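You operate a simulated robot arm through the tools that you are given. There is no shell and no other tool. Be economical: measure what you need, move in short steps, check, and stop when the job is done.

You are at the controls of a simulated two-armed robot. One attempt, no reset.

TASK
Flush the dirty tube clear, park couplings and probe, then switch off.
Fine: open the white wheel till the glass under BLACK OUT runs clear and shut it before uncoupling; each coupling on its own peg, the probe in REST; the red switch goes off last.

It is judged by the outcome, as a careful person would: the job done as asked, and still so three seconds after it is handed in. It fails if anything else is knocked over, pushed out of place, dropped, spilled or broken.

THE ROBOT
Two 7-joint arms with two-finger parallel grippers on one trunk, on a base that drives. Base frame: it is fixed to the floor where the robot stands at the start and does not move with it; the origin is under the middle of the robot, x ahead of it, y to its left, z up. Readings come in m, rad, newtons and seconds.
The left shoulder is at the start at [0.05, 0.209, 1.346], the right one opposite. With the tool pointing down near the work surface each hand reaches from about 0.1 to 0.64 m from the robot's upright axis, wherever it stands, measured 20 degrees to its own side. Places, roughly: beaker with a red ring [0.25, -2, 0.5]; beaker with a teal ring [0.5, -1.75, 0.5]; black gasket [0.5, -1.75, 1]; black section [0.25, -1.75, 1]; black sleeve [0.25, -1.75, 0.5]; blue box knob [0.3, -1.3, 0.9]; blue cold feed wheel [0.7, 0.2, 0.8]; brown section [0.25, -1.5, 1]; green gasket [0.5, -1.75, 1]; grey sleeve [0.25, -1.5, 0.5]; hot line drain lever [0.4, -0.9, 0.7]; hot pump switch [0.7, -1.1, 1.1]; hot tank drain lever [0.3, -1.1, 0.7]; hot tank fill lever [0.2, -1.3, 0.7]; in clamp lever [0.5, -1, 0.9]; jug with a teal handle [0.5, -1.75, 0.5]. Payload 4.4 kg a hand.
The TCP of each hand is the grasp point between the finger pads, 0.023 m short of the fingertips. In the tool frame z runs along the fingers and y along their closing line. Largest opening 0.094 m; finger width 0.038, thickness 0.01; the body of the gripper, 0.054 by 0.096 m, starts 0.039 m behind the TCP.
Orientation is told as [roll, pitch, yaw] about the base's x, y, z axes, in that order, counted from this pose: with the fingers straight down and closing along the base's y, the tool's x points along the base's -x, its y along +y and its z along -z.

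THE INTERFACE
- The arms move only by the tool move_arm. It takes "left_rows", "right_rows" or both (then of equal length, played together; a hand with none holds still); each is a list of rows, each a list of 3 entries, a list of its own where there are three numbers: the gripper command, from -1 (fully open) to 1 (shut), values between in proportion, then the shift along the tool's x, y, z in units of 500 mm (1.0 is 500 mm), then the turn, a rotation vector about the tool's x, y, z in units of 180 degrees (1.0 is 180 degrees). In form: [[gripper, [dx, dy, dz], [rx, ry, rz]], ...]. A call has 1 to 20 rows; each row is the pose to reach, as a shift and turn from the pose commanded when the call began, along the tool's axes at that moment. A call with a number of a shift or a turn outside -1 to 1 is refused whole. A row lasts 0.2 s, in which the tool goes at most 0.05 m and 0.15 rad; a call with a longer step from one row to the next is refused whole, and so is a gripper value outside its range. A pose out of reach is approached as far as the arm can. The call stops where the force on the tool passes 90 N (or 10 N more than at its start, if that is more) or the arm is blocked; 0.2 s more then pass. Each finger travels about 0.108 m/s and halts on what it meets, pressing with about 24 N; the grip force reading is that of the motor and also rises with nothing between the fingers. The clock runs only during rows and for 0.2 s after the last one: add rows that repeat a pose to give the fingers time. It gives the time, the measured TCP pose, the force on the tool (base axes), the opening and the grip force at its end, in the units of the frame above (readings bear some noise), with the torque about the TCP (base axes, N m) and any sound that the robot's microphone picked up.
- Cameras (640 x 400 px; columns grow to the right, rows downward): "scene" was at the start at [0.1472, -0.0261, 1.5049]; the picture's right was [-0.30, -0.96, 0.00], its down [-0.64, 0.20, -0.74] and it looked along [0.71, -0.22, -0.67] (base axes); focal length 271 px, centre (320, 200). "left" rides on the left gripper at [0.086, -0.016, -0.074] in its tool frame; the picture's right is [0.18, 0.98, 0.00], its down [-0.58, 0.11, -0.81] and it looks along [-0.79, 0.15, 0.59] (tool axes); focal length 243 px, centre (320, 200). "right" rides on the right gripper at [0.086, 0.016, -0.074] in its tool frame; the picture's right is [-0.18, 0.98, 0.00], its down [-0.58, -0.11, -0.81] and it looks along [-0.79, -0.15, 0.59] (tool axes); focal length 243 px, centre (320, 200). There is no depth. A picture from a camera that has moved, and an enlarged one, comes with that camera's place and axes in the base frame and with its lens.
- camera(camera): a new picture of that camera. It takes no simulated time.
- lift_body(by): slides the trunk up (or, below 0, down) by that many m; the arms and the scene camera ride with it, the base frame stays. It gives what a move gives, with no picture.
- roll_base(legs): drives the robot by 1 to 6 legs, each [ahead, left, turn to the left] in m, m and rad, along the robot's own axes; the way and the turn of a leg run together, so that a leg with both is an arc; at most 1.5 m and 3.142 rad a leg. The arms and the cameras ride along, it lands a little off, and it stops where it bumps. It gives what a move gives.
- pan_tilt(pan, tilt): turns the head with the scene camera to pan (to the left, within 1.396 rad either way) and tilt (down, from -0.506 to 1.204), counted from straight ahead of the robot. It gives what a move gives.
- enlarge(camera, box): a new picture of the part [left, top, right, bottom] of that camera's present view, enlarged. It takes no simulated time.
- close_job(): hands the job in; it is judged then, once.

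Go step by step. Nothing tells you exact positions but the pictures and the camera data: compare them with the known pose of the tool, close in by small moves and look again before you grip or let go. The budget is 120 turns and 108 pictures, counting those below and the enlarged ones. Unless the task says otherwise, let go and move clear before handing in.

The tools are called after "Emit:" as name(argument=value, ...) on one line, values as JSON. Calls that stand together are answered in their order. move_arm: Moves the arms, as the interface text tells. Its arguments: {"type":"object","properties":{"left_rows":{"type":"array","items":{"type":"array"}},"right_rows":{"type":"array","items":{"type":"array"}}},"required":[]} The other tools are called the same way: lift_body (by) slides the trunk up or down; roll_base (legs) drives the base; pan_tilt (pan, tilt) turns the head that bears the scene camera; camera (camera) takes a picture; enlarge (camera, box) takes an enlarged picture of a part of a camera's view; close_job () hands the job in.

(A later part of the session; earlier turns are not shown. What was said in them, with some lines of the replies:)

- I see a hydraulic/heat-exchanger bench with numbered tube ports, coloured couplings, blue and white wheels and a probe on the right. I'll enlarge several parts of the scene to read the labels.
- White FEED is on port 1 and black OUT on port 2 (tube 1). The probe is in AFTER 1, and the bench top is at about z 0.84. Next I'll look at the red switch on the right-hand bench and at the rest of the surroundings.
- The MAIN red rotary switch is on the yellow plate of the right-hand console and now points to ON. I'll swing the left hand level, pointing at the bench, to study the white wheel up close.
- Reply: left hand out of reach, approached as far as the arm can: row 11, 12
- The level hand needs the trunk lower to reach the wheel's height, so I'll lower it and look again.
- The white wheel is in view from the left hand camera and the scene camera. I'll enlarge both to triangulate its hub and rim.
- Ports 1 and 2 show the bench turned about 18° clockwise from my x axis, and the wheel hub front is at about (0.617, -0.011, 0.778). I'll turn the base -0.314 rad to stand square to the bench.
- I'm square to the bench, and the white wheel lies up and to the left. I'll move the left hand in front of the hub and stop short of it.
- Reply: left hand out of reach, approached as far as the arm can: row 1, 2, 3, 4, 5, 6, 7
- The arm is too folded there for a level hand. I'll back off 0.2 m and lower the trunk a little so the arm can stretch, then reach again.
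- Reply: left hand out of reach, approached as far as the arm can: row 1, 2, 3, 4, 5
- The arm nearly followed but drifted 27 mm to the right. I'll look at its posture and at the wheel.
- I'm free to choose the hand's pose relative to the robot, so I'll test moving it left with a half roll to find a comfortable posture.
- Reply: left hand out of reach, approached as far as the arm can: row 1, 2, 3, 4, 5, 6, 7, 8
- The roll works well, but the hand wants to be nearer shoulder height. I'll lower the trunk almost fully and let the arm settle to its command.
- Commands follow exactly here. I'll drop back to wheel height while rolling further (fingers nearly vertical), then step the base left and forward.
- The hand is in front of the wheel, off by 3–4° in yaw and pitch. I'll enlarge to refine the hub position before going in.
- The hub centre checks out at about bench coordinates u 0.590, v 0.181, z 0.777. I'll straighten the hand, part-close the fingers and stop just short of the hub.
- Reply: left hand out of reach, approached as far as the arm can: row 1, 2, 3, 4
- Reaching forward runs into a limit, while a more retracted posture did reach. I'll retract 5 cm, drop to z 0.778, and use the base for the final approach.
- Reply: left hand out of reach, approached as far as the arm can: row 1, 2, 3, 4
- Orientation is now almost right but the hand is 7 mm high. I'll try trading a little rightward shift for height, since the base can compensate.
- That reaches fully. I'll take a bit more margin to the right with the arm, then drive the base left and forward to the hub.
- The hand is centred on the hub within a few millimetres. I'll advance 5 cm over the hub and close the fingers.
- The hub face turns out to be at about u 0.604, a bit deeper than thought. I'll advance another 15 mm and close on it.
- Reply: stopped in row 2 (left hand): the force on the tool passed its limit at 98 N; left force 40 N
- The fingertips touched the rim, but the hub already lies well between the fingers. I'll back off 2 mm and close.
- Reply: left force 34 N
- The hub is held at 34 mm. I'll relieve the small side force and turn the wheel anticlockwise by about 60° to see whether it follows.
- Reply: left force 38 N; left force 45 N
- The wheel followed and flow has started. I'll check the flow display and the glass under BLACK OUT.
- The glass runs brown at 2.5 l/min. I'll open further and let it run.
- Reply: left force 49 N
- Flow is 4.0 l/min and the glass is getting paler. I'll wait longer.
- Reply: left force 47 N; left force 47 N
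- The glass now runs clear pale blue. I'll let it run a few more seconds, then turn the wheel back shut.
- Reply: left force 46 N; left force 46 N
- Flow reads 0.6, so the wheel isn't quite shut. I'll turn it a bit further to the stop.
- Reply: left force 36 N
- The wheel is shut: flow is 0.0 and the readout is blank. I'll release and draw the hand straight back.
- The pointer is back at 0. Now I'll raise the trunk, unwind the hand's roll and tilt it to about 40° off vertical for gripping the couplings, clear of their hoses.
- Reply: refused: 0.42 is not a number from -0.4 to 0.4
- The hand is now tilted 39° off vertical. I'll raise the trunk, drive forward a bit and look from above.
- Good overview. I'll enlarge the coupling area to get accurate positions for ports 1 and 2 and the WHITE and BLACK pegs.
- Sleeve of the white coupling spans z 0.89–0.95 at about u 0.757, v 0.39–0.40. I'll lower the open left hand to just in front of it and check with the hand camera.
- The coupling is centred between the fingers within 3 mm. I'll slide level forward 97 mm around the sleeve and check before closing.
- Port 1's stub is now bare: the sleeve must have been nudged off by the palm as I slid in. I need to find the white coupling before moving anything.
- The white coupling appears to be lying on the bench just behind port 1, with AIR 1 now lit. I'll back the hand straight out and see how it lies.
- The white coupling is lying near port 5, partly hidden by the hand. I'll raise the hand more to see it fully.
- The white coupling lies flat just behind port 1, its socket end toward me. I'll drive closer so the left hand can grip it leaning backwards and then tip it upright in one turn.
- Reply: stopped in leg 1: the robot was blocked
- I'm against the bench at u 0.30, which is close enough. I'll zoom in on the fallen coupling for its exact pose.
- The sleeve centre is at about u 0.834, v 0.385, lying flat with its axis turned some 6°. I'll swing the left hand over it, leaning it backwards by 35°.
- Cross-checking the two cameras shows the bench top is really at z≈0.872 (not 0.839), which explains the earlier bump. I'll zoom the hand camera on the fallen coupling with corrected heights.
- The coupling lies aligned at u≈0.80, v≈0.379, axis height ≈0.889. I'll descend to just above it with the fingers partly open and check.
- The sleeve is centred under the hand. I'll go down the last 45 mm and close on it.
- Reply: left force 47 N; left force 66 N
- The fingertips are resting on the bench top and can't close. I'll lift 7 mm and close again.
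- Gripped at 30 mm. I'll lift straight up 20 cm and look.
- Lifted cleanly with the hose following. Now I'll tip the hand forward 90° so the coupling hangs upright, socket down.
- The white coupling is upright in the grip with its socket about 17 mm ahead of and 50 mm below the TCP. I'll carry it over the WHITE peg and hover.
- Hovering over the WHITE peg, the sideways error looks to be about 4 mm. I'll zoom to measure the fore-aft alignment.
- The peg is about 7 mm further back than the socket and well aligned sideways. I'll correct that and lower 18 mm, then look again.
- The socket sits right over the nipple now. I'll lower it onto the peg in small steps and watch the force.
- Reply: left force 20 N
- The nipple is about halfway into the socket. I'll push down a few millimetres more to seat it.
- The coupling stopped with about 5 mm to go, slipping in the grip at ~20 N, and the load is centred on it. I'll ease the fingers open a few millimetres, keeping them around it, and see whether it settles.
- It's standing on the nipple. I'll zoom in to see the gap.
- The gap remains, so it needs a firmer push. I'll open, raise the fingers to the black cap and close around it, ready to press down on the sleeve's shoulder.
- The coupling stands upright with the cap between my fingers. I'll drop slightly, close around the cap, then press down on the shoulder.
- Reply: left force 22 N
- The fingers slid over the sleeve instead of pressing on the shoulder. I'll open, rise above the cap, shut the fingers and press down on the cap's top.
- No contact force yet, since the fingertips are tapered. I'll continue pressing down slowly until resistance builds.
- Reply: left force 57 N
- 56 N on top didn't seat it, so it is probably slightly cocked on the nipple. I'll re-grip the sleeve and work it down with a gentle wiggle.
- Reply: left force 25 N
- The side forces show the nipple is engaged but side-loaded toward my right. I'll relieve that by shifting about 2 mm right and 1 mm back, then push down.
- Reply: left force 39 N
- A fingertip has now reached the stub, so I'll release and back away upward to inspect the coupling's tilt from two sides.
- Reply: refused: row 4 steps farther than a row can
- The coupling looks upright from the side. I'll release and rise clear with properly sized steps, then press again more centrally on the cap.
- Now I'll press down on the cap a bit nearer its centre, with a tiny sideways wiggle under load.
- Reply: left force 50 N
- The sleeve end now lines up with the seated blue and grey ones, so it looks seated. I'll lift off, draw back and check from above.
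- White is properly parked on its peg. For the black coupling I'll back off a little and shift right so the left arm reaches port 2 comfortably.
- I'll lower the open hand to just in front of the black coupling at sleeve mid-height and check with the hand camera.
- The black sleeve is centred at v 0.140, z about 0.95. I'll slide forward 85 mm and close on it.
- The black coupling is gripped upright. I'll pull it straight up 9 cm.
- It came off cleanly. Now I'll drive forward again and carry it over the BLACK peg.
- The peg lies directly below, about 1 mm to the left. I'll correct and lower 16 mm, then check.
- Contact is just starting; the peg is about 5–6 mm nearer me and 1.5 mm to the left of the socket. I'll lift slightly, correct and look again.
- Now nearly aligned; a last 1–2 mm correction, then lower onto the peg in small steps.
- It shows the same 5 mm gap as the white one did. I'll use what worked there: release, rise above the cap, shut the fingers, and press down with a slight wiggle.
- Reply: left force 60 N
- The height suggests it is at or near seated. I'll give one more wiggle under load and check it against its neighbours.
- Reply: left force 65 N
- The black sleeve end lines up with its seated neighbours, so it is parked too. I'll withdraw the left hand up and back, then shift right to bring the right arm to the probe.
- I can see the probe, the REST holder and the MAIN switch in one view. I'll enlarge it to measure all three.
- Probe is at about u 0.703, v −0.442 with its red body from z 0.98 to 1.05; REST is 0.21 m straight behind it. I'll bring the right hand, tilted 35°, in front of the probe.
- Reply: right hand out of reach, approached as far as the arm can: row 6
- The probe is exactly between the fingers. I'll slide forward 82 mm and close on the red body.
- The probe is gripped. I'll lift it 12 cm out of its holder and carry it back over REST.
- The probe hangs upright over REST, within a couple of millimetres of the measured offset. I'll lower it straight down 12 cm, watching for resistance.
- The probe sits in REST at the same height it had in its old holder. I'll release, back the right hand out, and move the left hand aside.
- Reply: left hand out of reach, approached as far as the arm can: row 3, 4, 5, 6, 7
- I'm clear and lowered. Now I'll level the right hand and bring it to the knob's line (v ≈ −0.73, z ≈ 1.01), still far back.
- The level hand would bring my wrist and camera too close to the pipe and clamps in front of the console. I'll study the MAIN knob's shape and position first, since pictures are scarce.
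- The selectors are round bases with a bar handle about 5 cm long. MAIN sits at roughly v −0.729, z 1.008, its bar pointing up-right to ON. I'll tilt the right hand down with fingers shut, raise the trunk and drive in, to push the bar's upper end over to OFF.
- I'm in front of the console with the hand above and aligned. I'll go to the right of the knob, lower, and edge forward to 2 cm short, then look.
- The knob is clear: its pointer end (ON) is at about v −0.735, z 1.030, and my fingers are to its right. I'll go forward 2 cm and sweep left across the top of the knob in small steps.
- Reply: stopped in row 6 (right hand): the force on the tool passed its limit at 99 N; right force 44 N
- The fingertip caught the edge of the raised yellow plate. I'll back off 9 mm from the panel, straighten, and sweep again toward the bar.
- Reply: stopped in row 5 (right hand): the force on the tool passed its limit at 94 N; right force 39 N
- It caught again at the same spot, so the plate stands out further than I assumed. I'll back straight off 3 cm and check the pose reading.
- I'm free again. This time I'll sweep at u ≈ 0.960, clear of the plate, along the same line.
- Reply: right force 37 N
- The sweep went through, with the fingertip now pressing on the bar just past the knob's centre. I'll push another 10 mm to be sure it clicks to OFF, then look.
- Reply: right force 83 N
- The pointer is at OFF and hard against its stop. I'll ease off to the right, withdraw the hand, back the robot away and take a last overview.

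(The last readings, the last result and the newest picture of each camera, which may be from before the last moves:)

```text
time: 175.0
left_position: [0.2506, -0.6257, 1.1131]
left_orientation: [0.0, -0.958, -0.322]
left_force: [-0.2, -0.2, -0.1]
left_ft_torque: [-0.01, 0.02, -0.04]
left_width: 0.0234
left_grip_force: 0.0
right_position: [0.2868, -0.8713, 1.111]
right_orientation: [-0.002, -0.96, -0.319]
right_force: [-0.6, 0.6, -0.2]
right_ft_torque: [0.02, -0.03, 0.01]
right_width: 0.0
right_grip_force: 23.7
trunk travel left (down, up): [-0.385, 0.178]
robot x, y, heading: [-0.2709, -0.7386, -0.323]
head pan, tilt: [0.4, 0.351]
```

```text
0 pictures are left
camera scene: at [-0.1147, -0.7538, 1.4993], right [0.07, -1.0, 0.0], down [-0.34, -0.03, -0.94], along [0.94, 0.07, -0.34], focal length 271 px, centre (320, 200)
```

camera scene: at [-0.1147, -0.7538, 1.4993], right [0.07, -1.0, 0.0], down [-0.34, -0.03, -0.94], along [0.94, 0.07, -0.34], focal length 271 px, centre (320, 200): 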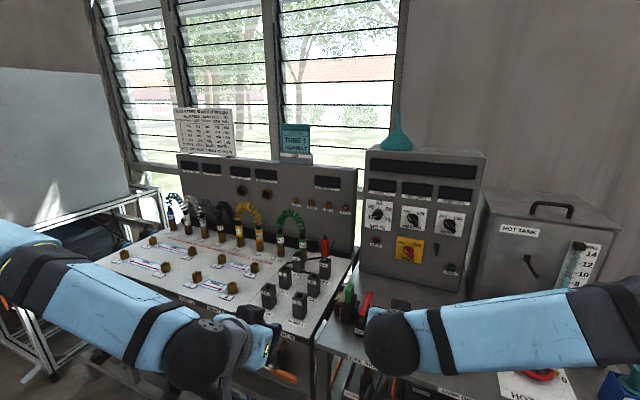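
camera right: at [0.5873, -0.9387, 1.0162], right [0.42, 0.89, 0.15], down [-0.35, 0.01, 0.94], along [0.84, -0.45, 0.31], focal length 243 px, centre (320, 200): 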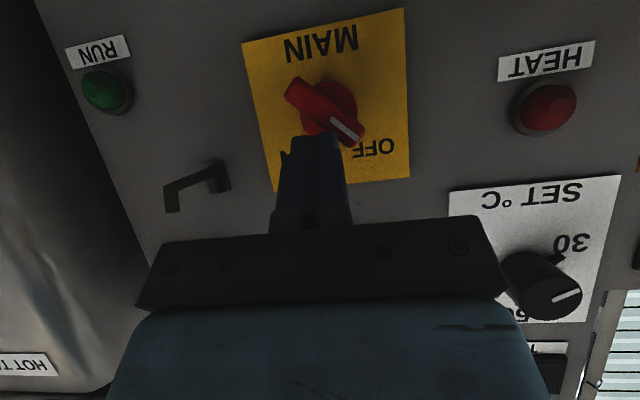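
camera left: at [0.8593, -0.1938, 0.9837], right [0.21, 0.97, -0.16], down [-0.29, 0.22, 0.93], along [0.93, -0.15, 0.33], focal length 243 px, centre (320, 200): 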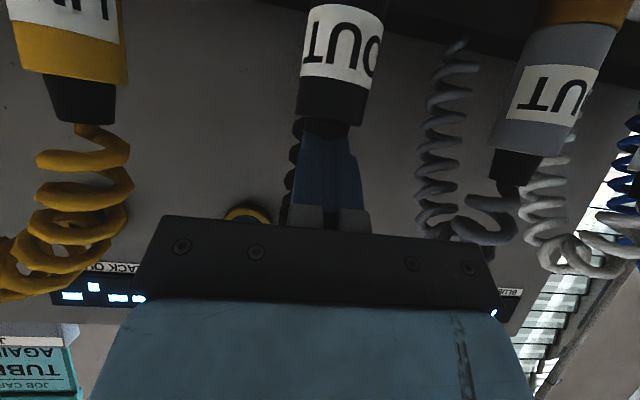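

All the displays are dark, both couplings stand on their pegs, the probe is in REST, and both hands are clear. I'm handing in.

Emit:
close_job()

```text
The job is handed in.
```

The job is done and handed in, with one slip: I knocked the white coupling off port 1 and it fell onto the bench. The white wheel was already shut, and I picked the coupling up and parked it.

- **Flush:** I ran the white feed until the glass under BLACK OUT was clear pale blue, then shut the wheel; flow read 0.0.
- **Couplings:** White and black each stand on their own pegs. Both stopped about 5 mm short at first and needed a firm push. I judged them seated by lining them up with the couplings beside them.
- **Probe:** It is in REST at the same height it sat in its old holder.
- **Switch:** The red MAIN switch went off last, and all the displays are dark. I caught the edge of its yellow plate twice on the way in, and saw no damage.

The AIR 1 lamp came on when the white coupling came off, and went dark with the rest when I switched off.
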